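You operate a simulated robot arm through the tools that you are given. There is no shell and no other tool. Be economical: measure what you need, move in short steps, check, and stop when the job is done.

You run a simulated two-armed robot. Do the job below in one go: nothing can be reset, and whatever is moved stays where it is left.

## Task
Put the washer carton on the top of the long brown bench away on the shelf under the short brown bench. Then take the black hand lamp and put it on the white form on the top of the grey steel cabinet. Then put the blue padlock on top of the black weight. Then open the black cabinet door e, take the 12 V lamp carton from the top of the black cabinet beside the letter trays and leave it on the upper shelf behind black cabinet door e and shut the e again. Then take the blue paint tin on the top of the black cabinet beside the letter trays and put it away on the upper shelf of the steel cabinet. Then take the blue ink cartridge from the clear end of the black cabinet top and put it on the top of the bookcase. Then shut the stores cupboard door. Then take the purple battery and leave it on the red notebook. Then fetch the yellow grit tub and set it in the inside of the large steel tray. Then fetch the yellow clamp and set it on the shelf under the long brown bench. Then count the black ink cartridges on the upper shelf of the steel cabinet, then put as many of the green batteries from the upper shelf of the steel cabinet on the top of the grey steel cabinet. Keep to this order. Set down upright: washer carton, black hand lamp, lamp carton, blue paint tin, blue ink cartridge, purple battery, yellow grit tub, green battery.
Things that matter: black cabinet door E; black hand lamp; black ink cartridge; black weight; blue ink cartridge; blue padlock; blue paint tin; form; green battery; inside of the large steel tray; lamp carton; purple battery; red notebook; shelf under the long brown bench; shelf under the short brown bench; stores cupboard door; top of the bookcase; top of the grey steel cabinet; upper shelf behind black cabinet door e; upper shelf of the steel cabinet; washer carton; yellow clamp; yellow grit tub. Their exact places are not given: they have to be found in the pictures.

It is judged by the outcome, as a careful person would: the job done as asked, and still so three seconds after it is handed in. It fails if anything else is knocked over, pushed out of place, dropped, spilled or broken.

## Robot
Two 7-joint arms with two-finger grippers on one trunk, on a base that drives. Base frame: it is fixed to the floor where the robot stands at the start and does not move with it; the origin is under the middle of the robot, x ahead of it, y to its left, z up. Lengths are in mm, angles in degrees, forces in N, time in s.
The left shoulder is at the start at [78, 151, 988], the right one opposite. With the tool pointing down near the work surface each hand reaches from about 100 to 780 mm from the robot's upright axis, wherever it stands, measured 20 degrees to its own side. Places, roughly: black cabinet door E [-2400, -9100, 600]; black hand lamp [750, -250, 1000]; black ink cartridge [250, -3500, 500]; black weight (6x6x6 cm) [600, -1200, 900]; blue ink cartridge [-2500, -7500, 1000]; blue padlock (4x2x7 cm) [400, -600, 900]; blue paint tin [-2750, -8250, 1000]; form [250, -3750, 1000]; green battery (4x4x7 cm) [100, -3800, 500]; inside of the large steel tray (30x20 cm) [500, -920, 860]; lamp carton [-2500, -8750, 1000]; purple battery [-2250, -4500, 1000]; red notebook [250, -4000, 500]; shelf under the long brown bench [600, -1100, 200]; shelf under the short brown bench [600, 800, 200]; stores cupboard door [-1900, -7000, 500]; top of the bookcase (25x81 cm) [-2700, -10880, 920]; top of the grey steel cabinet [400, -3700, 1000]; upper shelf behind black cabinet door e [-2600, -9100, 600]; upper shelf of the steel cabinet [300, -3600, 500]; washer carton [750, -250, 1000]; yellow clamp (5x18x8 cm) [800, -900, 900]; yellow grit tub [500, -2250, 1000]. Payload 2.54 kg a hand.
Tool frame (each hand has its own): the origin (TCP) lies between the finger pads and is the grasp point; the fingertips stand 30 mm ahead of it; z points along the fingers, y is the line along which they close. Largest opening 116 mm; the body of the gripper starts 95 mm behind the TCP.
Orientation is told as [roll, pitch, yaw] about the base's x, y, z axes, in that order, counted from this pose: with the fingers straight down and closing along the base's y, the tool's x points along the base's -x, its y along +y and its z along -z.

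## Interface
- The arms move only by the tool apply_moves. It takes "left_deltas", "right_deltas" or both (then of equal length, played together; a hand with none holds still); each is text: rows parted by semicolons, each of 7 numbers parted by spaces: the shift along the tool's x, y, z in units of 400 mm (1.0 is 400 mm), then the turn, a rotation vector about the tool's x, y, z in units of 90 degrees (1.0 is 90 degrees), then the opening, from 0 (shut) to 1 (fully open). In form: dx dy dz rx ry rz hand; .... A call has 1 to 10 rows; each row is the pose to reach, as a shift and turn from the pose commanded when the call began, along the tool's axes at that moment. A call with a number of a shift or a turn outside -1 to 1 is refused whole. Rows are played at 5 a second. More than 50 mm and 8.6 degrees between two rows, or a gripper value outside its range, and nothing of the call is played. Where a pose cannot be reached the arm comes as near as it can. A force on the tool above 40 N (or 10 N above the force at the start of the call, whichever is more), or a blocked arm, ends the call early, and 0.2 s more pass. The fingers move at their own pace (about 72 mm/s each) and stop on an object; they squeeze with about 26 N. The grip force told is the motor's: it shows also when the fingers shut on nothing. Time passes only in rows, and 0.2 s behind the last, so rows that repeat a pose let the fingers close. It gives the time, the measured TCP pose, the force on the tool (base axes), the opening and the grip force at its end, in the units of the frame above (readings bear some noise), with the torque about the TCP (base axes, N m) and any sound that the robot's microphone picked up, and new pictures: "views" is both (left out), scene, wrist or none (wrist: the cameras of the hands that moved).
- Cameras (640 x 400 px; columns grow to the right, rows downward): "scene" is now at [158.1, 13.4, 1147.4]; the picture's right is [-0.05, -1.00, 0.00], its down [-0.23, 0.01, -0.97] and it looks along [0.97, -0.05, -0.23] (base axes); focal length 214 px, centre (320, 200). "left" rides on the left gripper at [69, 15, -122] in its tool frame; the picture's right is [-0.22, 0.98, 0.00], its down [-0.83, -0.18, -0.53] and it looks along [-0.52, -0.11, 0.85] (tool axes); focal length 251 px, centre (320, 200). "right" rides on the right gripper at [69, -15, -122] in its tool frame; the picture's right is [0.21, 0.98, 0.00], its down [-0.83, 0.18, -0.53] and it looks along [-0.52, 0.11, 0.85] (tool axes); focal length 251 px, centre (320, 200).
- move_column(by): slides the trunk up (or, below 0, down) by that many mm; the arms and the scene camera ride with it, the base frame stays. It gives what a move gives, with no picture.
- roll_base(legs): drives the robot by 1 to 6 legs, each [ahead, left, turn to the left] in mm, mm and degrees, along the robot's own axes; the way and the turn of a leg run together, so that a leg with both is an arc; at most 1500 mm and 180 degrees a leg. The arms and the cameras ride along, it lands a little off, and it stops where it bumps. It gives what a move gives, and a new picture of the scene camera.
- aim_head(pan, tilt): turns the head with the scene camera to pan (to the left, within 80 degrees either way) and tilt (down, from -29 to 69), counted from straight ahead of the robot. It gives what a move gives, and a new picture of the scene camera.
- point_at(camera, pixels): for up to 12 pixels [column, row] of the newest picture of that camera ("zoom" is the newest enlarged one), the place [x, y, z] in the base frame of the surface seen there, good to about 2 mm, but the place of the scene camera against the robot may be out by one fixed shift of up to 25 mm in any direction. It takes no simulated time.
- close_up(camera, box): a new picture of the part [left, top, right, bottom] of that camera's present view, enlarged. It takes no simulated time.
- job_done(): hands the job in; it is judged then, once.

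Keep the steps short. Do not move on a guess: measure, check each grasp and each placing, and mend mistakes. In all there are 385 turns and 360 pictures (those below and enlarged ones count). Leave the grippers open and the arms clear of the work at the hand-in unless told otherwise, and finish with a single line.

The tools are called after "Emit:" as a command line: name --argument value ..., lists and objects as JSON in quotes. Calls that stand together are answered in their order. apply_moves: Moves the arms, as the interface text tells. Its arguments: {"type":"object","properties":{"left_deltas":{"type":"string"},"right_deltas":{"type":"string"},"views":{"type":"string","enum":["both","scene","wrist","none"]}},"required":[]} The other tools are called the same way: move_column (by) slides the trunk up or down; roll_base (legs) drives the base; aim_head (pan, tilt) turns the head that bears the scene camera; point_at (camera, pixels) gives the place of the surface under pixels of a picture; close_up (camera, box) takes an enlarged picture of a part of a camera's view; job_done () hands the job in.

At the start:

```text
t: 0.0
left_tcp_pos: [405.0, -50.6, 1163.4]
left_tool_rot: [-0.1, 0.0, 0.1]
left_ft_force: [0.6, 0.1, -1.1]
left_torque: [-0.01, 0.01, 0.02]
left_width: 116.0
left_finger_force: 0.1
right_tcp_pos: [352.5, -428.6, 1147.3]
right_tool_rot: [0.0, -0.1, 0.1]
right_ft_force: [-0.4, 0.5, -0.5]
right_torque: [-0.03, 0.01, -0.03]
right_width: 115.7
right_finger_force: 0.0
trunk travel left (down, up): [-225.0, 64.0]
robot x, y, heading: [-5.0, -2.4, 0.1]
head pan, tilt: [-2.9, 13.2]
```

scene: 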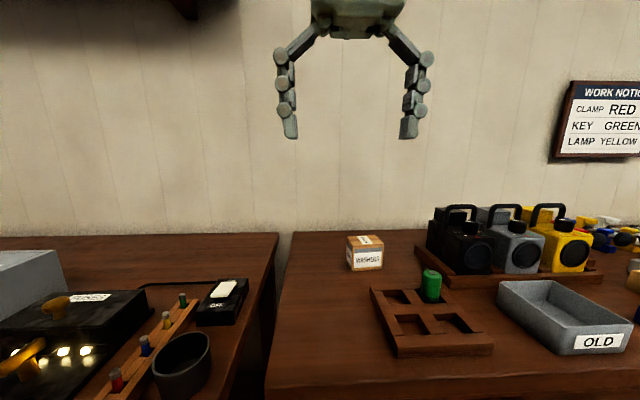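
right: 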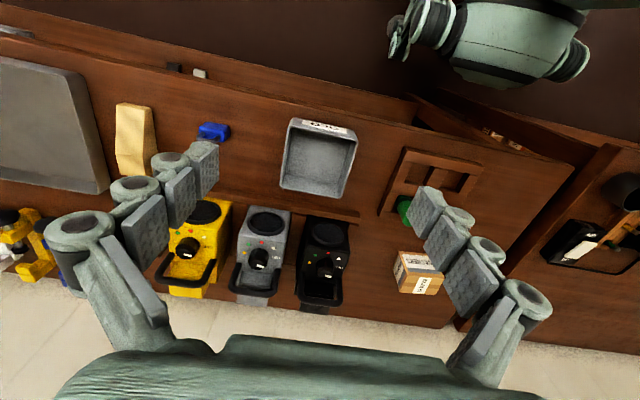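
left: 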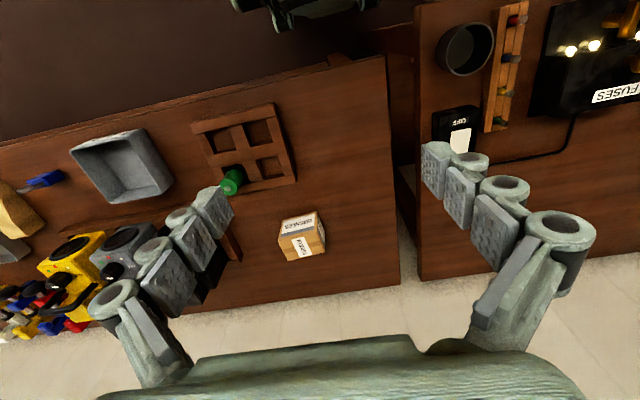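

I see the washer carton at scene (365,252), the lamps behind it and the bench gap. I measure these first.

Emit:
point_at --camera "scene" --pixels '[[365, 238], [365, 262], [348, 255], [383, 255], [450, 210], [455, 245], [300, 300], [270, 300], [285, 240], [600, 250], [540, 290]]'

Emit:
point_at --camera "left" --pixels '[[300, 225], [303, 243], [280, 222], [325, 250], [290, 260], [319, 215], [370, 250]]'

Emit:
aim_head --pan 40 --tilt 45

```text
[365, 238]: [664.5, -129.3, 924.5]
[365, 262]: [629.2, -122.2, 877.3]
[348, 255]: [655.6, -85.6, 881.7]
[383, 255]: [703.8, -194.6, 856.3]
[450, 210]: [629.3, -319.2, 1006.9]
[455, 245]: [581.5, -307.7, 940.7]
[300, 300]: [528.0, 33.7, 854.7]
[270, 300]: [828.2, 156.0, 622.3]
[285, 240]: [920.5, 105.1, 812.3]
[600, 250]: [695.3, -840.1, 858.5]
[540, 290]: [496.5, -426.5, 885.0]
```

```text
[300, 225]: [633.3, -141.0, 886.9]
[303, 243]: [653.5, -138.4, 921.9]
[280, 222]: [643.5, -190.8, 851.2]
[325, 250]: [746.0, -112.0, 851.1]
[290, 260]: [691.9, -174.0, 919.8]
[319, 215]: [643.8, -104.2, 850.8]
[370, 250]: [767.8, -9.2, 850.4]
```

```text
t: 1.1
left_tcp_pos: [404.7, -50.6, 1164.3]
left_tool_rot: [-0.2, 0.0, 0.2]
left_ft_force: [-0.1, 0.2, 0.6]
left_torque: [-0.01, 0.03, -0.03]
left_width: 115.9
left_finger_force: 0.1
right_tcp_pos: [352.2, -429.6, 1146.3]
right_tool_rot: [0.0, 0.0, 0.0]
right_ft_force: [-0.2, -0.2, 0.2]
right_torque: [-0.02, -0.02, 0.0]
right_width: 116.0
right_finger_force: 0.1
trunk travel left (down, up): [-225.0, 64.0]
robot x, y, heading: [-0.9, 1.0, -0.3]
head pan, tilt: [40.0, 45.0]
```

scene: 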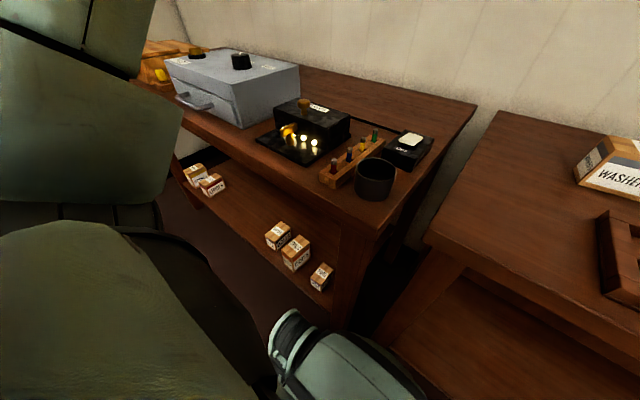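

Emit:
close_up --camera "scene" --box '[140, 80, 440, 340]'

Emit:
point_at --camera "scene" --pixels '[[255, 215], [330, 255], [240, 235], [300, 285], [232, 205], [345, 300], [300, 255], [320, 275], [365, 220], [190, 120], [210, 180], [380, 275]]'

```text
1.54 times, centred on (290, 210) of scene
```

zoom: 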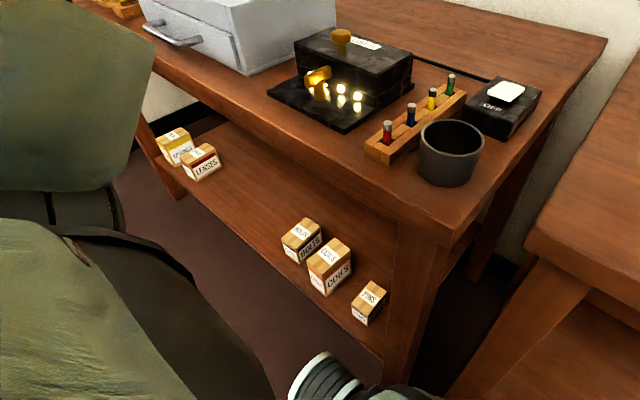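

```text
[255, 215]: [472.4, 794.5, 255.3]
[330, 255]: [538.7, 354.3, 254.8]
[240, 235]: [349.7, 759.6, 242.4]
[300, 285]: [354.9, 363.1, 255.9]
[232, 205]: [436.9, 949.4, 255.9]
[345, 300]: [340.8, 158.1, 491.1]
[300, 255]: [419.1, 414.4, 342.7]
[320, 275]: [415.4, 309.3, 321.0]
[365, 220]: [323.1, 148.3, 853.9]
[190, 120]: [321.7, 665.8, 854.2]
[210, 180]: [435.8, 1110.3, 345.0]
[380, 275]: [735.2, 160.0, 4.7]
```

Emit:
close_up --camera "left" --box '[240, 190, 360, 270]'

Emit:
aim_head --pan -30 --tilt 30

```text
5.00 times, centred on (300, 230) of left
```

zoom: 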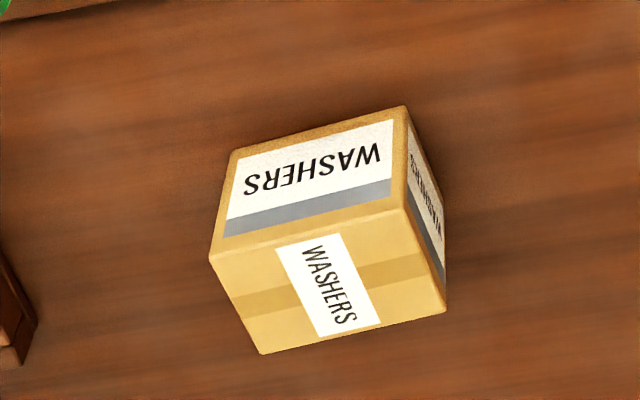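

```text
t: 2.5
left_tcp_pos: [403.7, -51.5, 1162.7]
left_tool_rot: [-0.1, 0.0, 0.2]
left_ft_force: [0.0, 1.2, -0.5]
left_torque: [0.02, 0.03, 0.0]
left_width: 116.1
left_finger_force: 0.1
right_tcp_pos: [352.6, -430.6, 1147.2]
right_tool_rot: [0.1, -0.1, 0.0]
right_ft_force: [-0.2, 0.3, -0.4]
right_torque: [-0.01, 0.01, 0.01]
right_width: 115.9
right_finger_force: 0.0
trunk travel left (down, up): [-225.0, 64.0]
robot x, y, heading: [1.7, -1.8, 0.2]
head pan, tilt: [-30.0, 30.0]
```

scene: 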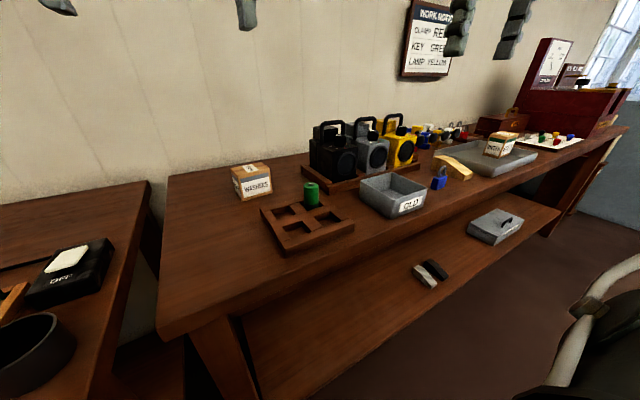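

Emit:
point_at --camera "zoom" --pixels '[[216, 260], [264, 350], [440, 306], [400, 212], [238, 155], [398, 112]]'

Emit:
point_at --camera "scene" --pixels '[[324, 165], [400, 245], [270, 260], [250, 290], [170, 300], [350, 225], [312, 190], [310, 205], [335, 265], [395, 305]]'

```text
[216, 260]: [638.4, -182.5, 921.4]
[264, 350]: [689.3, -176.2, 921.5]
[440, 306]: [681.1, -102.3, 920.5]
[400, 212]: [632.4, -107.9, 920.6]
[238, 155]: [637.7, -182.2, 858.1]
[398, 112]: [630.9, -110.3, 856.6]
```

```text
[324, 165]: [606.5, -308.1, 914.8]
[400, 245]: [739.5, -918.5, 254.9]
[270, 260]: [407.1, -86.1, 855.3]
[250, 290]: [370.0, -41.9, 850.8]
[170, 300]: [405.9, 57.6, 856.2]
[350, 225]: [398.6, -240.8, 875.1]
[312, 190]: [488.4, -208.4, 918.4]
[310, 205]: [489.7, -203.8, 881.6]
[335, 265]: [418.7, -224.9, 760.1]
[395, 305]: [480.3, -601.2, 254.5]
```

Carton: centre about (660,−142), top 921, 78 wide along y, turned about 5°. I bring the right hand to a 45° forward-down pregrasp and get the left hand out of the way.

Emit:
apply_moves --left_deltas "0 0.08 0 0 0 0 1; 0 0.16 0 0 0 0 1; 0 0.24 0 0 0 0 1; 0 0.32 0 0 0 0 1; 0 0.40 0 0 0 0 1; 0 0.48 0 0 0 0 1; 0 0.55 0 0 0 0 1; 0 0.60 0 0 0 0 1; 0 0.625 0 0 0 0 1; 0 0.625 0 0 0 0 1" --right_deltas "-0.056 0.072 0.043 0 -0.05 0 1; -0.112 0.144 0.086 0 -0.1 0 1; -0.167 0.216 0.129 0 -0.15 0 1; -0.223 0.288 0.172 0 -0.2 0 1; -0.279 0.36 0.215 0 -0.25 0 1; -0.335 0.432 0.258 0 -0.3 0 1; -0.39 0.504 0.301 0 -0.35 0 1; -0.446 0.576 0.344 0 -0.4 0 1; -0.502 0.648 0.387 0 -0.45 0 1; -0.5575 0.72 0.43 0 -0.5 0 1" --views "wrist"

```text
t: 4.7
left_tcp_pos: [407.0, 199.5, 1162.5]
left_tool_rot: [-0.1, 0.0, 0.1]
left_ft_force: [0.1, -0.5, 0.0]
left_torque: [-0.01, 0.0, -0.01]
left_width: 115.8
left_finger_force: 0.1
right_tcp_pos: [577.0, -142.5, 973.5]
right_tool_rot: [0.1, -45.0, 0.0]
right_ft_force: [0.9, 0.4, 1.0]
right_torque: [0.01, 0.0, 0.01]
right_width: 115.8
right_finger_force: 0.0
trunk travel left (down, up): [-225.0, 64.0]
robot x, y, heading: [-2.6, 4.3, -0.2]
head pan, tilt: [-30.0, 30.0]
```

right: 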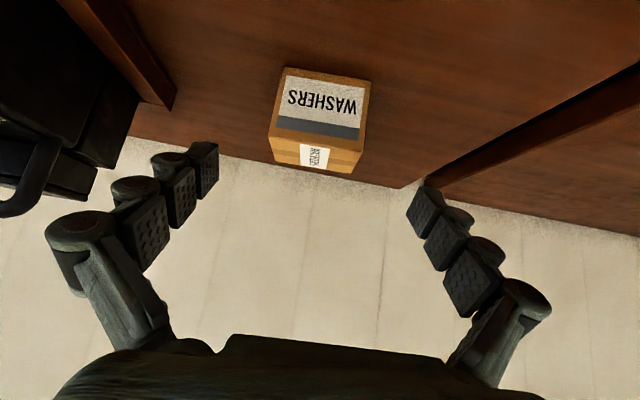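
left: 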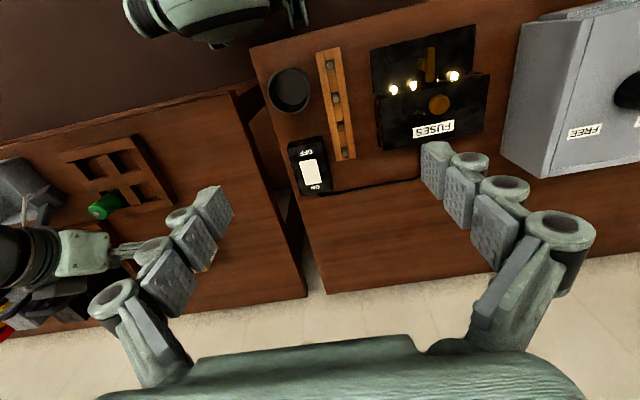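

Emit:
apply_moves --right_deltas "0 0 0.1 -0.039 0 -0.039 1; 0 0 0.2 -0.039 0 -0.039 1; 0 0 0.292 -0.039 0 -0.039 1; 0 0 0.292 -0.039 0 -0.039 1; 0 0 0.292 -0.039 0 -0.039 0; 0 0 0.292 -0.039 0 -0.039 0; 0 0 0.292 -0.039 0 -0.039 0; 0 0 0.292 -0.039 0 -0.039 0" --views "wrist"

```text
t: 6.5
left_tcp_pos: [404.8, 199.5, 1164.1]
left_tool_rot: [-0.1, 0.0, 0.1]
left_ft_force: [-0.1, -0.2, 0.5]
left_torque: [-0.04, -0.01, -0.02]
left_width: 115.7
left_finger_force: 0.1
right_tcp_pos: [656.9, -142.6, 891.5]
right_tool_rot: [0.0, -45.1, 4.9]
right_ft_force: [0.3, -1.3, 0.4]
right_torque: [-0.19, -0.14, -0.01]
right_width: 79.6
right_finger_force: 25.8
trunk travel left (down, up): [-225.0, 64.0]
robot x, y, heading: [-2.4, 3.2, 0.2]
head pan, tilt: [-30.0, 30.0]
```

right: 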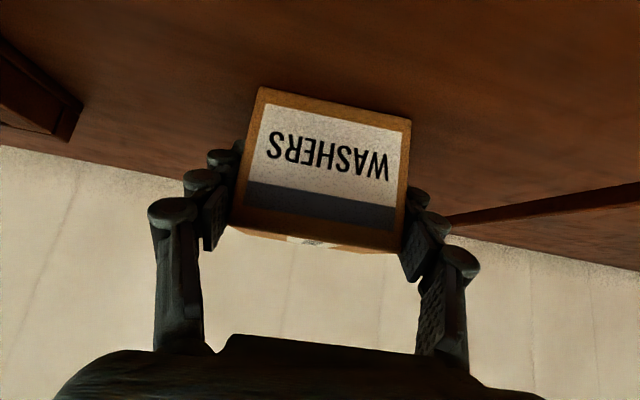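

The carton is held (79.6 mm). I lift it and draw it back toward the body.

Emit:
apply_moves --right_deltas "-0.07 0 -0.07 0 0 0 0; -0.14 0 -0.14 0 0 0 0; -0.212 0 -0.212 0 0 0 0; -0.138 0 -0.286 0 0 0 0; -0.064 0 -0.36 0 0 0 0; 0.01 0 -0.434 0 0 0 0; 0.084 0 -0.508 0 0 0 0; 0.158 0 -0.582 0 0 0 0; 0.23 0 -0.654 0 0 0 0; 0.23 0 -0.654 0 0 0 0" --views "none"

Emit:
aim_head --pan 60 --tilt 40

```text
t: 8.7
left_tcp_pos: [406.2, 199.2, 1162.9]
left_tool_rot: [0.0, 0.0, 0.1]
left_ft_force: [0.5, -0.5, 0.8]
left_torque: [0.0, -0.02, -0.01]
left_width: 116.1
left_finger_force: 0.0
right_tcp_pos: [410.8, -163.2, 1012.2]
right_tool_rot: [0.1, -45.0, 4.9]
right_ft_force: [0.2, -0.2, -3.5]
right_torque: [-0.01, 0.05, 0.03]
right_width: 79.6
right_finger_force: 25.9
trunk travel left (down, up): [-225.0, 64.0]
robot x, y, heading: [-0.8, -0.7, 0.2]
head pan, tilt: [-30.0, 30.0]
```

```text
t: 10.4
left_tcp_pos: [406.0, 200.1, 1164.3]
left_tool_rot: [-0.1, 0.0, 0.1]
left_ft_force: [-0.3, -0.3, -0.2]
left_torque: [-0.01, 0.03, -0.02]
left_width: 116.1
left_finger_force: 0.1
right_tcp_pos: [410.2, -164.8, 1010.7]
right_tool_rot: [0.0, -45.0, 4.9]
right_ft_force: [0.4, 1.0, -4.0]
right_torque: [0.0, 0.03, 0.01]
right_width: 79.8
right_finger_force: 25.6
trunk travel left (down, up): [-225.0, 64.0]
robot x, y, heading: [1.9, -0.0, 0.0]
head pan, tilt: [60.0, 40.0]
```

scene: 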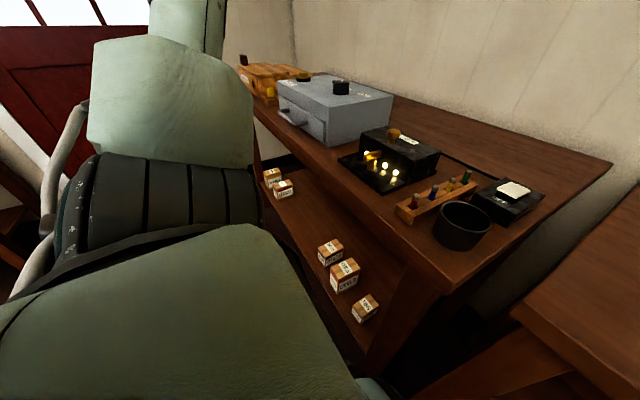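

I back off 400 and go left 900, looking down ahead.

Emit:
roll_base --legs '[[-400, 0, 0], [0, 900, 0]]'

Emit:
move_column --by -220

Emit:
aim_head --pan 0 --tilt 30

```text
t: 21.4
left_tcp_pos: [34.4, 1093.3, 1164.1]
left_tool_rot: [-0.1, 0.0, -0.8]
left_ft_force: [0.0, -1.0, 0.9]
left_torque: [-0.02, 0.01, -0.01]
left_width: 115.9
left_finger_force: 0.1
right_tcp_pos: [33.7, 731.4, 1011.8]
right_tool_rot: [0.1, -44.9, 4.1]
right_ft_force: [-0.5, 0.5, -4.5]
right_torque: [-0.02, 0.01, 0.01]
right_width: 79.6
right_finger_force: 25.8
trunk travel left (down, up): [-225.0, 64.0]
robot x, y, heading: [-374.0, 904.1, -0.8]
head pan, tilt: [60.0, 40.0]
```

scene: 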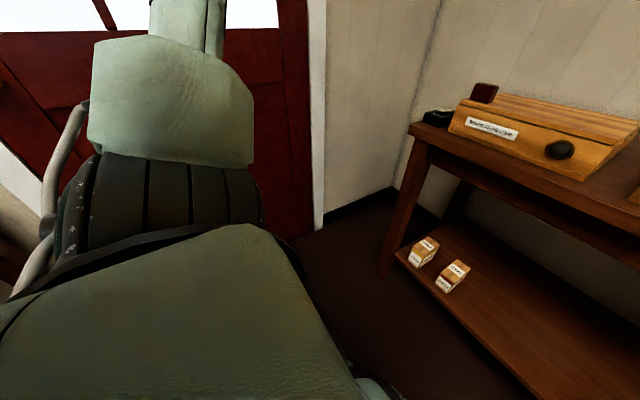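

```text
t: 23.7
left_tcp_pos: [34.1, 1093.4, 944.9]
left_tool_rot: [-0.1, -0.1, -0.8]
left_ft_force: [1.0, 0.0, 0.0]
left_torque: [0.04, -0.03, -0.01]
left_width: 115.9
left_finger_force: 0.0
right_tcp_pos: [34.0, 732.0, 792.6]
right_tool_rot: [0.0, -45.0, 4.1]
right_ft_force: [-0.4, -0.3, -4.5]
right_torque: [-0.02, 0.02, 0.0]
right_width: 79.5
right_finger_force: 25.9
trunk travel left (down, up): [-5.0, 284.0]
robot x, y, heading: [-374.0, 899.2, -0.9]
head pan, tilt: [60.0, 40.0]
```

```text
t: 25.0
left_tcp_pos: [33.2, 1094.4, 943.7]
left_tool_rot: [-0.1, 0.0, -0.9]
left_ft_force: [-0.2, 0.5, 0.4]
left_torque: [-0.01, -0.01, -0.02]
left_width: 115.8
left_finger_force: 0.0
right_tcp_pos: [34.0, 731.3, 793.0]
right_tool_rot: [0.2, -45.0, 4.1]
right_ft_force: [-0.1, 0.5, -4.2]
right_torque: [-0.02, 0.01, -0.04]
right_width: 79.6
right_finger_force: 26.0
trunk travel left (down, up): [-5.0, 284.0]
robot x, y, heading: [-373.3, 899.5, -0.7]
head pan, tilt: [0.0, 30.0]
```

scene: 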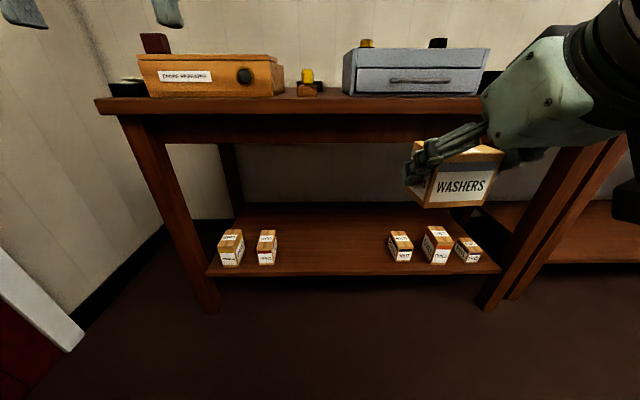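

Emit:
point_at --camera "scene" --pixels '[[330, 240], [330, 265], [390, 255], [278, 255], [330, 135], [330, 112], [400, 80], [210, 275], [320, 272]]'

```text
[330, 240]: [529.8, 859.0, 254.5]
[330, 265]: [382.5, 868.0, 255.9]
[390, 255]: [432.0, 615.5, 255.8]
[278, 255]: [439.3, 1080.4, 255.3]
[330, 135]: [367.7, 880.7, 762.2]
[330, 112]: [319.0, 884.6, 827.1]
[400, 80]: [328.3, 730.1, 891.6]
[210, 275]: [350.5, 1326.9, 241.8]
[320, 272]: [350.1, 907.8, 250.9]
```

I lower the held carton in front of the bench while the left hand goes up and back.

Emit:
apply_moves --right_deltas "0.067 0 0.097 0 0 0 0; 0.133 0 0.194 0 0 0 0; 0.2 0 0.291 0 0 0 0; 0.266 0 0.388 0 0 0 0; 0.333 0 0.485 0 0 0 0; 0.4 0 0.582 0 0 0 0; 0.466 0 0.679 0 0 0 0; 0.533 0 0.776 0 0 0 0; 0.6 0 0.873 0 0 0 0; 0.666 0 0.97 0 0 0 0" --left_deltas "0.025 0 -0.0375 0 0 0 1; 0.05 0 -0.075 0 0 0 1; 0.075 0 -0.112 0 0 0 1; 0.1 0 -0.15 0 0 0 1; 0.125 0 -0.187 0 0 0 1; 0.15 0 -0.225 0 0 0 1; 0.175 0 -0.262 0 0 0 1; 0.2 0 -0.3 0 0 0 1; 0.225 0 -0.337 0 0 0 1; 0.25 0 -0.375 0 0 0 1" --views "scene"

```text
t: 27.2
left_tcp_pos: [-13.0, 1063.2, 996.7]
left_tool_rot: [-0.1, -0.1, -0.8]
left_ft_force: [-0.4, -1.2, 0.5]
left_torque: [0.0, 0.01, -0.04]
left_width: 115.8
left_finger_force: 0.0
left hand out of reach, approached as far as the arm can: row 4, 5, 6, 7, 8, 9, 10
right_tcp_pos: [120.1, 693.0, 418.9]
right_tool_rot: [0.3, -44.9, 4.1]
right_ft_force: [0.5, -0.6, -4.4]
right_torque: [0.0, 0.03, -0.04]
right_width: 79.7
right_finger_force: 25.3
right hand out of reach, approached as far as the arm can: row 1, 2, 3, 4, 5, 6, 8, 9, 10
trunk travel left (down, up): [-5.0, 284.0]
robot x, y, heading: [-372.8, 901.0, -0.7]
head pan, tilt: [0.0, 30.0]
```

scene: 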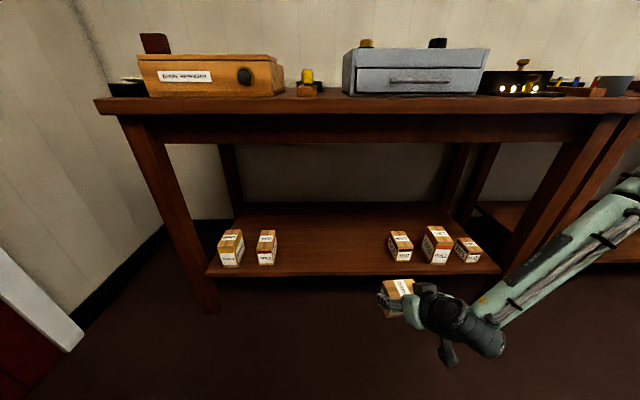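

The arm stopped at z 419. I try straight down from here.

Emit:
apply_moves --right_deltas "0.05 0 0.05 0 0 0 0; 0.1 0 0.1 0 0 0 0; 0.15 0 0.15 0 0 0 0; 0.2 0 0.2 0 0 0 0" --views "none"

```text
t: 28.2
left_tcp_pos: [-13.8, 1062.7, 998.1]
left_tool_rot: [0.0, -0.2, -0.8]
left_ft_force: [0.6, 0.5, -0.2]
left_torque: [0.01, 0.01, 0.01]
left_width: 115.8
left_finger_force: 0.2
right_tcp_pos: [121.8, 652.6, 394.8]
right_tool_rot: [0.2, -44.9, 4.1]
right_ft_force: [-0.7, 0.0, -4.0]
right_torque: [-0.03, 0.03, 0.0]
right_width: 79.3
right_finger_force: 25.6
right hand out of reach, approached as far as the arm can: row 1, 2, 3, 4
trunk travel left (down, up): [-5.0, 284.0]
robot x, y, heading: [-372.5, 902.7, -0.8]
head pan, tilt: [0.0, 30.0]
```

Emit:
apply_moves --right_deltas "-0.06 0 0.06 0 0 0 0; -0.12 0 0.12 0 0 0 0; -0.19 0 0.19 0 0 0 0; -0.15 0 0.24 0 0 0 0; -0.09 0 0.3 0 0 0 0; -0.035 0 0.355 0 0 0 0" --views "none"

```text
t: 29.6
left_tcp_pos: [-13.0, 1063.7, 998.2]
left_tool_rot: [0.0, -0.1, -0.8]
left_ft_force: [0.1, 0.9, -0.3]
left_torque: [-0.01, -0.04, 0.03]
left_width: 115.8
left_finger_force: 0.1
right_tcp_pos: [210.9, 628.4, 392.8]
right_tool_rot: [0.0, -45.1, 4.1]
right_ft_force: [-0.2, 0.4, -3.7]
right_torque: [0.0, 0.05, 0.02]
right_width: 79.8
right_finger_force: 25.7
right hand out of reach, approached as far as the arm can: row 2, 3, 4, 5, 6
trunk travel left (down, up): [-5.0, 284.0]
robot x, y, heading: [-374.8, 903.2, -0.9]
head pan, tilt: [0.0, 30.0]
```

Still limited at z 393; I test whether a steeper hand goes lower (the carton is firmly held in the air).

Emit:
apply_moves --right_deltas "0 0 0 0 0.08 0 0; 0.025 0 0.025 0 0.16 0 0; 0.05 0 0.05 0 0.24 0 0; 0.1 0 0.1 0 0.3 0 0; 0.15 0 0.15 0 0.3 0 0; 0.18 0 0.18 0 0.3 0 0" --views "scene"

```text
t: 31.0
left_tcp_pos: [-13.0, 1063.9, 998.1]
left_tool_rot: [-0.2, -0.1, -0.8]
left_ft_force: [-0.4, 0.1, 0.1]
left_torque: [0.01, 0.04, -0.02]
left_width: 116.1
left_finger_force: 0.0
right_tcp_pos: [183.9, 606.7, 350.6]
right_tool_rot: [0.1, -18.0, 4.1]
right_ft_force: [0.4, 0.0, -3.8]
right_torque: [0.02, -0.02, -0.01]
right_width: 79.1
right_finger_force: 26.1
right hand out of reach, approached as far as the arm can: row 3, 4, 5, 6
trunk travel left (down, up): [-5.0, 284.0]
robot x, y, heading: [-376.1, 903.5, -0.8]
head pan, tilt: [0.0, 30.0]
```

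scene: 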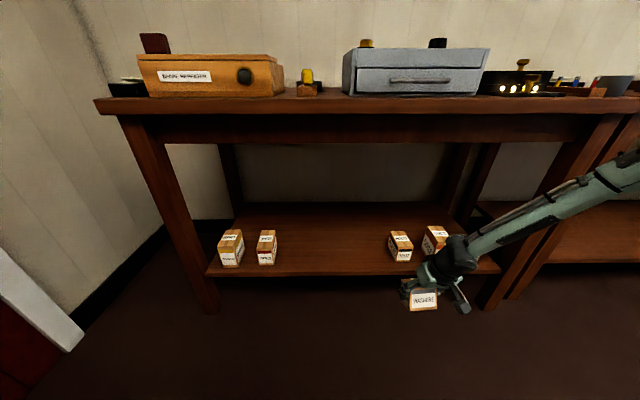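

Emit:
apply_moves --right_deltas "0 0 0 -0.027 0 -0.0845 0; 0 0 0 -0.055 0 -0.169 0; 0 0 0 -0.082 0 -0.2536 0; 0 0 0 -0.11 0 -0.338 0; 0 0 0 -0.137 0 -0.4227 0" --views "none"

Emit:
apply_moves --right_deltas "0.01 0 0.095 0 -0.09 0 0; 0.02 0 0.19 0 -0.18 0 0; 0.02 0 0.19 0 -0.3 0 0; 0.02 0 0.19 0 -0.3 0 0" --views "none"

```text
t: 32.2
left_tcp_pos: [-13.0, 1063.3, 997.8]
left_tool_rot: [0.0, -0.1, -0.8]
left_ft_force: [0.8, -0.1, 0.2]
left_torque: [0.04, 0.02, -0.01]
left_width: 116.3
left_finger_force: 0.1
right_tcp_pos: [183.6, 606.6, 349.0]
right_tool_rot: [0.0, -18.1, 44.1]
right_ft_force: [0.1, 0.3, -3.7]
right_torque: [0.0, 0.04, 0.0]
right_width: 79.2
right_finger_force: 25.7
trunk travel left (down, up): [-5.0, 284.0]
robot x, y, heading: [-374.8, 898.5, -0.7]
head pan, tilt: [0.0, 30.0]
```

```text
refused: row 3 steps farther than a row can; nothing moved
```

Emit:
apply_moves --right_deltas "0.01 0 0.06 0 -0.08 0 0; 0.02 0 0.12 0 -0.15 0 0; 0.02 0 0.19 0 -0.23 0 0; 0.02 0 0.19 0 -0.3 0 0" --views "none"

```text
t: 33.2
left_tcp_pos: [-12.0, 1064.3, 998.9]
left_tool_rot: [-0.1, -0.2, -0.8]
left_ft_force: [-0.3, -0.4, 0.5]
left_torque: [0.03, -0.03, -0.01]
left_width: 115.9
left_finger_force: 0.1
right_tcp_pos: [156.3, 613.6, 375.2]
right_tool_rot: [0.0, -37.9, 44.3]
right_ft_force: [-0.2, 0.4, -3.9]
right_torque: [-0.05, 0.02, 0.0]
right_width: 79.5
right_finger_force: 25.6
right hand out of reach, approached as far as the arm can: row 1, 2, 3, 4
trunk travel left (down, up): [-5.0, 284.0]
robot x, y, heading: [-378.0, 899.9, -1.1]
head pan, tilt: [0.0, 30.0]
```

Emit:
apply_moves --right_deltas "-0.053 -0.065 0.042 0 0 0 0; -0.107 -0.13 0.083 0 0 0 0; -0.16 -0.195 0.125 0 0 0 0; -0.213 -0.26 0.166 0 0 0 0; -0.15 -0.26 0.245 0 0 0 0; -0.09 -0.26 0.324 0 0 0 0; -0.09 -0.26 0.324 0 0 0 0" --views "none"

```text
t: 34.8
left_tcp_pos: [-13.4, 1063.7, 997.5]
left_tool_rot: [-0.1, -0.1, -0.8]
left_ft_force: [0.4, 0.3, 0.5]
left_torque: [-0.02, 0.02, -0.02]
left_width: 116.1
left_finger_force: 0.0
right_tcp_pos: [240.3, 606.8, 415.0]
right_tool_rot: [-0.1, -37.7, 44.0]
right_ft_force: [0.7, 0.0, -3.8]
right_torque: [-0.01, -0.02, -0.03]
right_width: 79.7
right_finger_force: 26.1
right hand out of reach, approached as far as the arm can: row 1, 2, 3, 4, 5, 6, 7
trunk travel left (down, up): [-5.0, 284.0]
robot x, y, heading: [-370.1, 900.5, -1.0]
head pan, tilt: [0.0, 30.0]
```

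The limit isn't plain yet. I probe with the empty left hand: tool straight down, descending in front of the bench.

Emit:
apply_moves --left_deltas "-0.036 0.0265 0.1 0 0 0 1; -0.071 0.053 0.2 0 0 0 1; -0.107 0.08 0.3 0 0 0 1; -0.143 0.106 0.4 0 0 0 1; -0.178 0.132 0.5 0 0 0 1; -0.214 0.159 0.6 0 0 0 1; -0.25 0.185 0.7 0 0 0 1; -0.286 0.212 0.8 0 0 0 1; -0.32 0.238 0.9 0 0 0 1; -0.357 0.265 1.0 0 0 0 1" --views "none"

Emit:
apply_moves --left_deltas "0 0 0.1 0 0 0 1; 0 0 0.2 0 0 0 1; 0 0 0.3 0 0 0 1; 0 0 0.4 0 0 0 1; 0 0 0.5 0 0 0 1; 0 0 0.6 0 0 0 1; 0 0 0.7 0 0 0 1; 0 0 0.8 0 0 0 1" --views "scene"

```text
t: 37.0
left_tcp_pos: [117.8, 1167.8, 591.6]
left_tool_rot: [-0.1, -0.2, -0.8]
left_ft_force: [0.5, -0.1, 0.4]
left_torque: [0.01, -0.04, 0.0]
left_width: 115.7
left_finger_force: 0.0
right_tcp_pos: [241.0, 607.0, 415.4]
right_tool_rot: [-0.2, -37.7, 44.1]
right_ft_force: [0.1, 0.2, -4.1]
right_torque: [-0.02, 0.02, -0.02]
right_width: 79.3
right_finger_force: 26.3
trunk travel left (down, up): [-5.0, 284.0]
robot x, y, heading: [-375.0, 899.8, -0.8]
head pan, tilt: [0.0, 30.0]
```

```text
t: 38.8
left_tcp_pos: [120.8, 1166.4, 275.4]
left_tool_rot: [0.1, 0.0, -0.8]
left_ft_force: [-0.4, 0.0, -0.1]
left_torque: [-0.03, -0.01, 0.01]
left_width: 115.8
left_finger_force: 0.1
right_tcp_pos: [242.2, 607.6, 415.4]
right_tool_rot: [0.0, -37.7, 44.1]
right_ft_force: [-0.1, 0.7, -3.7]
right_torque: [0.0, 0.01, -0.01]
right_width: 79.5
right_finger_force: 25.8
trunk travel left (down, up): [-5.0, 284.0]
robot x, y, heading: [-373.2, 901.9, -0.8]
head pan, tilt: [0.0, 30.0]
```

scene: 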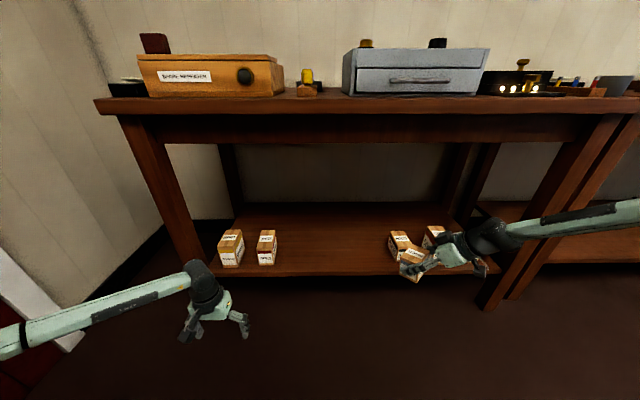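

Tool-down reaches z 275. Now I tilt the left hand forward here to find the limit.

Emit:
apply_moves --left_deltas "0 0 0 0 -0.09 0 1; 0 0 0 0 -0.18 0 1; 0 0 0 0 -0.27 0 1" --views "none"

Emit:
apply_moves --left_deltas "0 0 0 0 -0.09 0 1; 0 0 0 0 -0.18 0 1; 0 0 0 0 -0.24 0 1" --views "none"

```text
t: 39.6
left_tcp_pos: [119.2, 1165.2, 274.8]
left_tool_rot: [0.0, -24.4, -0.7]
left_ft_force: [-0.1, 0.5, 1.1]
left_torque: [-0.01, 0.04, 0.02]
left_width: 116.3
left_finger_force: 0.0
right_tcp_pos: [240.8, 607.0, 415.4]
right_tool_rot: [-0.1, -37.7, 44.0]
right_ft_force: [-0.4, 0.2, -4.1]
right_torque: [0.01, 0.06, -0.03]
right_width: 79.5
right_finger_force: 25.9
trunk travel left (down, up): [-5.0, 284.0]
robot x, y, heading: [-375.1, 897.6, -0.7]
head pan, tilt: [0.0, 30.0]
```

```text
t: 40.4
left_tcp_pos: [120.4, 1166.3, 274.7]
left_tool_rot: [-0.1, -32.5, -0.7]
left_ft_force: [-0.5, -0.9, -0.1]
left_torque: [-0.01, 0.04, -0.01]
left_width: 115.9
left_finger_force: 0.1
left hand out of reach, approached as far as the arm can: row 2, 3
right_tcp_pos: [240.9, 606.9, 416.6]
right_tool_rot: [-0.2, -37.7, 44.0]
right_ft_force: [-0.5, -0.3, -4.7]
right_torque: [0.0, 0.01, -0.02]
right_width: 79.6
right_finger_force: 25.3
trunk travel left (down, up): [-5.0, 284.0]
robot x, y, heading: [-374.2, 901.3, -0.8]
head pan, tilt: [0.0, 30.0]
```

Emit:
apply_moves --left_deltas "0.04 0 -0.055 0 0 0 1; 0.08 0 -0.109 0 -0.04 0 1; 0.08 0 -0.109 0 -0.1 0 1; 0.08 0 -0.109 0 -0.14 0 1" --views "none"

```text
t: 41.4
left_tcp_pos: [103.0, 1168.1, 283.0]
left_tool_rot: [-0.2, -32.3, -0.8]
left_ft_force: [-0.1, -0.5, -0.7]
left_torque: [-0.04, 0.0, 0.01]
left_width: 116.0
left_finger_force: 0.0
left hand out of reach, approached as far as the arm can: row 1, 2, 3, 4
right_tcp_pos: [242.2, 606.6, 415.3]
right_tool_rot: [0.0, -37.7, 44.1]
right_ft_force: [0.0, 1.0, -3.7]
right_torque: [0.0, 0.05, 0.02]
right_width: 79.4
right_finger_force: 25.8
trunk travel left (down, up): [-5.0, 284.0]
robot x, y, heading: [-377.6, 899.4, -0.8]
head pan, tilt: [0.0, 30.0]
```

Tool-down reaches the shelf height, so I'll regrasp the carton tool-down. I back off, raise the trunk, and restore both hands to their carrying poses.

Emit:
roll_base --legs '[[-150, 0, 0]]'

Emit:
move_column --by 220

Emit:
apply_moves --right_deltas "-0.0395 0.0217 -0.088 0.034 0 0.0439 0; -0.079 0.043 -0.176 0.068 0 0.088 0; -0.1185 0.065 -0.264 0.102 0 0.132 0; -0.158 0.087 -0.352 0.136 0 0.1755 0; -0.1975 0.109 -0.44 0.17 0 0.219 0; -0.237 0.13 -0.528 0.204 0 0.263 0; -0.276 0.152 -0.615 0.238 0 0.307 0; -0.316 0.174 -0.703 0.2717 0 0.351 0" --left_deltas "-0.045 0 -0.101 0 0.045 0 1; -0.09 0 -0.2 0 0.09 0 1; -0.135 0 -0.302 0 0.135 0 1; -0.181 0 -0.403 0 0.18 0 1; -0.226 0 -0.504 0 0.225 0 1; -0.272 0 -0.604 0 0.27 0 1; -0.317 0 -0.705 0 0.315 0 1; -0.362 0 -0.806 0 0.359 0 1" --views "none"

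Emit:
roll_base --legs '[[0, -790, 0]]'

```text
t: 42.8
left_tcp_pos: [-46.2, 1168.9, 281.5]
left_tool_rot: [-0.2, -32.3, -0.8]
left_ft_force: [-0.7, 0.8, 0.1]
left_torque: [-0.01, -0.04, -0.01]
left_width: 115.8
left_finger_force: 0.0
right_tcp_pos: [91.4, 607.7, 415.4]
right_tool_rot: [-0.1, -37.7, 44.0]
right_ft_force: [0.3, -0.1, -3.1]
right_torque: [-0.03, 0.01, 0.02]
right_width: 79.3
right_finger_force: 26.6
trunk travel left (down, up): [-5.0, 284.0]
robot x, y, heading: [-523.2, 904.6, -1.0]
head pan, tilt: [0.0, 30.0]
```

scene: 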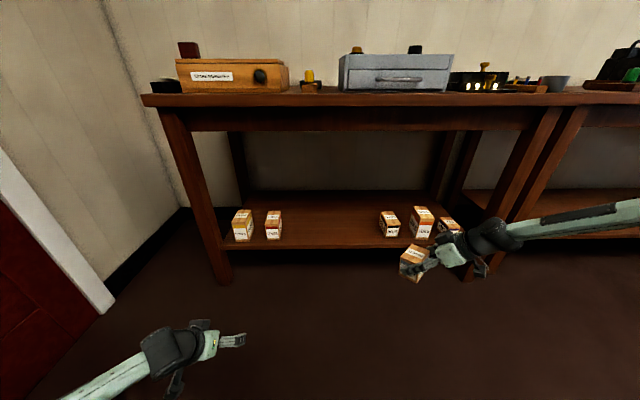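

```text
t: 45.1
left_tcp_pos: [-45.7, 1169.3, 501.9]
left_tool_rot: [-0.3, -32.3, -0.9]
left_ft_force: [0.8, -1.2, 0.7]
left_torque: [-0.02, -0.01, 0.03]
left_width: 116.1
left_finger_force: 0.1
right_tcp_pos: [91.2, 607.4, 636.1]
right_tool_rot: [-0.2, -37.7, 43.9]
right_ft_force: [0.2, -0.2, -3.6]
right_torque: [-0.01, 0.01, 0.0]
right_width: 79.3
right_finger_force: 26.2
trunk travel left (down, up): [-225.0, 64.0]
robot x, y, heading: [-521.7, 900.3, -0.9]
head pan, tilt: [0.0, 30.0]
```

```text
t: 46.9
left_tcp_pos: [-97.0, 1169.7, 849.8]
left_tool_rot: [-0.1, 0.1, -0.9]
left_ft_force: [-0.4, 0.2, -0.5]
left_torque: [0.0, -0.01, 0.0]
left_width: 116.0
left_finger_force: 0.0
right_tcp_pos: [-6.7, 607.2, 934.3]
right_tool_rot: [-0.1, -37.9, 4.0]
right_ft_force: [-0.3, -0.3, -4.3]
right_torque: [0.01, 0.0, 0.01]
right_width: 79.5
right_finger_force: 26.5
trunk travel left (down, up): [-225.0, 64.0]
robot x, y, heading: [-523.9, 904.9, -0.9]
head pan, tilt: [0.0, 30.0]
```

```text
t: 54.8
left_tcp_pos: [-106.3, 405.5, 848.9]
left_tool_rot: [-0.1, -0.1, 0.3]
left_ft_force: [-0.6, 0.7, -0.3]
left_torque: [-0.01, 0.0, 0.01]
left_width: 116.0
left_finger_force: 0.1
right_tcp_pos: [-3.5, -157.1, 934.4]
right_tool_rot: [-0.1, -37.7, 5.2]
right_ft_force: [0.2, 0.3, -4.5]
right_torque: [0.0, 0.01, 0.02]
right_width: 79.3
right_finger_force: 25.6
trunk travel left (down, up): [-225.0, 64.0]
robot x, y, heading: [-527.1, 129.8, 0.0]
head pan, tilt: [0.0, 30.0]
```

scene: 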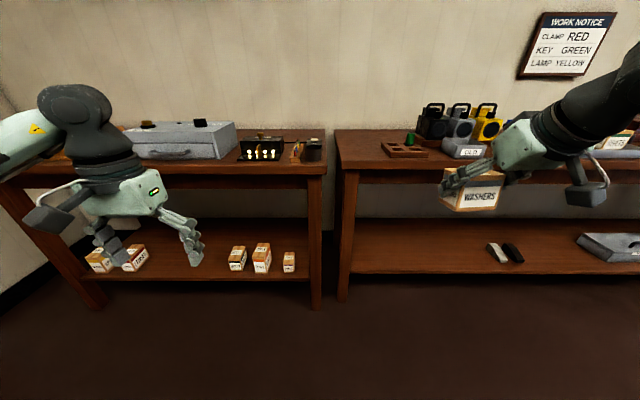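

Emit:
apply_moves --right_deltas "-0.02 0 -0.025 0 -0.012 0 0; -0.04 0 -0.05 0 -0.024 0 0; -0.06 0 -0.075 0 -0.036 0 0; -0.08 0 -0.1 0 -0.048 0 0; -0.1 0 -0.125 0 -0.06 0 0; -0.12 0 -0.15 0 -0.072 0 0; -0.1375 0 -0.178 0 -0.081 0 0" --left_deltas "0 0 -0.107 0 0 0 1; 0 0 -0.214 0 0 0 1; 0 0 -0.321 0 0 0 1; 0 0 -0.429 0 0 0 1; 0 0 -0.536 0 0 0 1; 0 0 -0.643 0 0 0 1; 0 0 -0.75 0 0 0 1" --views "none"

Emit:
roll_base --legs '[[0, 125, 0], [545, 0, 0]]'

```text
t: 56.4
left_tcp_pos: [-107.5, 405.5, 1149.8]
left_tool_rot: [-0.1, 0.0, 0.2]
left_ft_force: [0.2, 0.5, -0.3]
left_torque: [0.01, -0.02, 0.0]
left_width: 116.0
left_finger_force: 0.1
right_tcp_pos: [-3.8, -157.3, 1024.7]
right_tool_rot: [0.0, -45.2, 5.3]
right_ft_force: [0.0, 0.3, -4.2]
right_torque: [0.01, 0.01, 0.02]
right_width: 79.3
right_finger_force: 26.0
trunk travel left (down, up): [-225.0, 64.0]
robot x, y, heading: [-530.0, 124.4, 0.3]
head pan, tilt: [0.0, 30.0]
```

```text
t: 61.0
left_tcp_pos: [435.7, 525.9, 1148.8]
left_tool_rot: [-0.2, 0.0, -0.1]
left_ft_force: [-0.3, 0.1, -0.5]
left_torque: [0.03, 0.0, -0.01]
left_width: 116.2
left_finger_force: 0.0
right_tcp_pos: [537.2, -36.6, 1024.2]
right_tool_rot: [-0.1, -45.1, 4.9]
right_ft_force: [0.7, 0.5, -3.5]
right_torque: [0.01, 0.02, -0.02]
right_width: 79.6
right_finger_force: 25.7
trunk travel left (down, up): [-225.0, 64.0]
robot x, y, heading: [16.4, 251.7, -0.4]
head pan, tilt: [0.0, 30.0]
```

scene: 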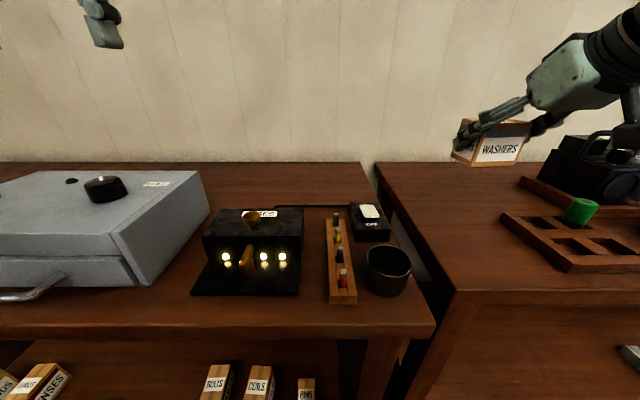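

Emit:
apply_moves --right_deltas "0.05 0 0.067 0 0 0 0; 0.1 0 0.133 0 0 0 0; 0.15 0 0.2 0 0 0 0; 0.196 0 0.265 0 0 0 0; 0.196 0 0.265 0 0 0 0" --views "wrist"

```text
t: 62.1
left_tcp_pos: [435.8, 526.7, 1149.4]
left_tool_rot: [-0.2, -0.1, -0.1]
left_ft_force: [-0.2, -0.7, -0.6]
left_torque: [-0.01, 0.01, -0.01]
left_width: 116.1
left_finger_force: 0.2
right_tcp_pos: [552.4, -35.5, 892.1]
right_tool_rot: [-0.1, -45.1, 4.9]
right_ft_force: [-0.8, 0.0, -4.6]
right_torque: [0.02, -0.02, -0.08]
right_width: 79.5
right_finger_force: 26.2
trunk travel left (down, up): [-225.0, 64.0]
robot x, y, heading: [12.3, 253.8, 0.1]
head pan, tilt: [0.0, 30.0]
```

right: 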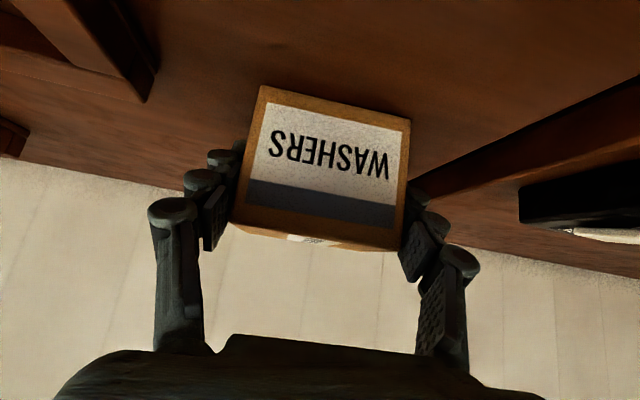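

Emit:
apply_moves --right_deltas "0.002 0 0.002 0 0 0 0.3; 0.002 0 0.002 0 0 0 1; 0.002 0 0.002 0 0 0 1; 0 0 -0.1 0 0 0 1; 0 0 -0.2 0 0 0 1; 0 0 -0.3 0 0 0 1" --views "wrist"

```text
t: 63.5
left_tcp_pos: [435.2, 525.7, 1149.0]
left_tool_rot: [-0.2, 0.0, -0.1]
left_ft_force: [-1.7, 0.2, 0.5]
left_torque: [0.03, 0.01, 0.0]
left_width: 115.8
left_finger_force: 0.0
right_tcp_pos: [470.1, -40.4, 977.8]
right_tool_rot: [-0.1, -45.0, 4.8]
right_ft_force: [0.1, -0.8, -0.3]
right_torque: [0.01, 0.0, 0.02]
right_width: 116.2
right_finger_force: 0.1
trunk travel left (down, up): [-225.0, 64.0]
robot x, y, heading: [12.2, 252.4, -0.1]
head pan, tilt: [0.0, 30.0]
```

right: 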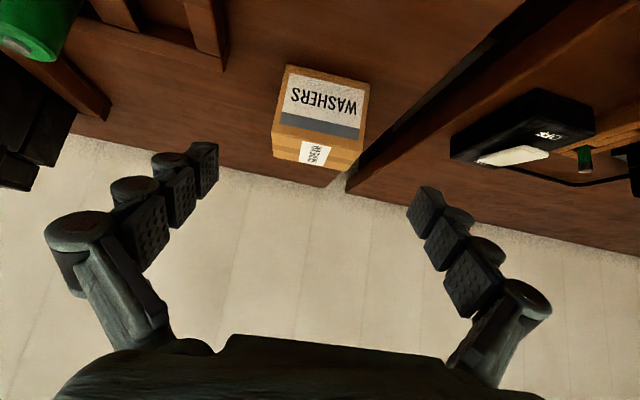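

Emit:
apply_moves --right_deltas "-0.03 0 0.013 0 0.07 0 1; -0.06 0 0.026 0 0.14 0 1; -0.09 0 0.04 0 0.21 0 1; -0.117 0 0.053 0 0.278 0 1; -0.117 0 0.053 0 0.278 0 1" --views "wrist"

```text
t: 64.8
left_tcp_pos: [434.9, 525.4, 1149.2]
left_tool_rot: [-0.2, 0.0, -0.1]
left_ft_force: [0.7, -0.1, 0.2]
left_torque: [0.0, 0.01, -0.01]
left_width: 115.8
left_finger_force: 0.1
right_tcp_pos: [519.5, -38.1, 995.4]
right_tool_rot: [-0.1, -20.1, 4.9]
right_ft_force: [0.7, -0.2, 0.7]
right_torque: [-0.01, -0.01, -0.01]
right_width: 116.1
right_finger_force: 0.0
trunk travel left (down, up): [-225.0, 64.0]
robot x, y, heading: [11.1, 254.0, -0.2]
head pan, tilt: [0.0, 30.0]
```

right: 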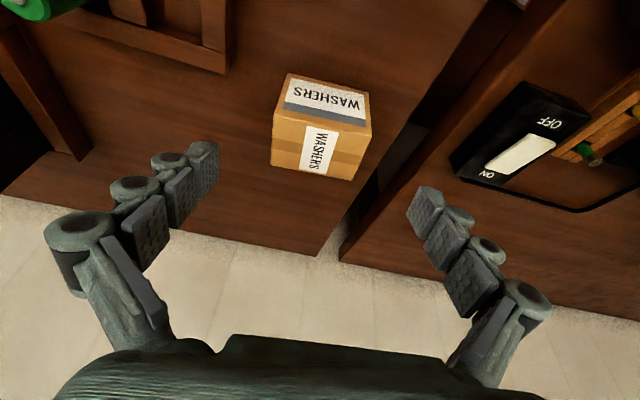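

Emit:
point_at --camera "right" --pixels '[[276, 122], [284, 78], [366, 98], [368, 130], [320, 127], [275, 162]]'

Emit:
apply_moves --right_deltas "0 0 0.1 0 0 0 1; 0 0 0.2 0 0 0 1; 0 0 0.272 0 0 0 1; 0 0 0.272 0 0 0 1; 0 0 0.272 0 0 0 0; 0 0 0.272 0 0 0 0; 0 0 0.272 0 0 0 0; 0 0 0.272 0 0 0 0" --views "wrist"

```text
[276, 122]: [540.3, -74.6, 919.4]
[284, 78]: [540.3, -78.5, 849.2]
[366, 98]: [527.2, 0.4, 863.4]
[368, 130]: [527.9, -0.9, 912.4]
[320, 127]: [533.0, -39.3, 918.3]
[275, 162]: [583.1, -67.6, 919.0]
```

```text
t: 66.5
left_tcp_pos: [435.5, 525.8, 1147.6]
left_tool_rot: [-0.2, 0.0, -0.2]
left_ft_force: [-0.1, 0.5, -0.6]
left_torque: [0.01, 0.02, 0.02]
left_width: 116.2
left_finger_force: 0.0
right_tcp_pos: [556.8, -35.3, 893.2]
right_tool_rot: [0.0, -20.0, 4.7]
right_ft_force: [1.1, 0.3, 0.2]
right_torque: [0.19, -0.08, 0.01]
right_width: 79.6
right_finger_force: 25.6
trunk travel left (down, up): [-225.0, 64.0]
robot x, y, heading: [15.0, 251.6, -0.1]
head pan, tilt: [0.0, 30.0]
```

right: 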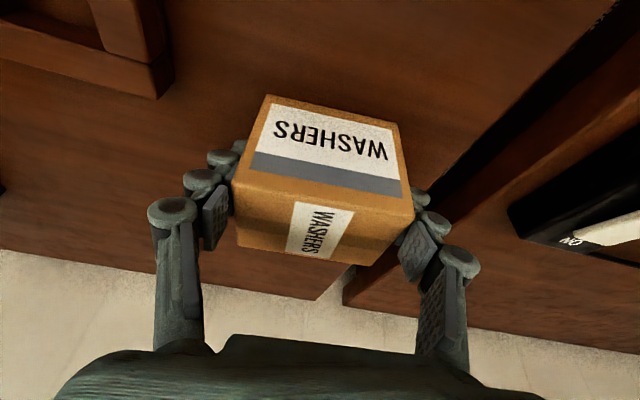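

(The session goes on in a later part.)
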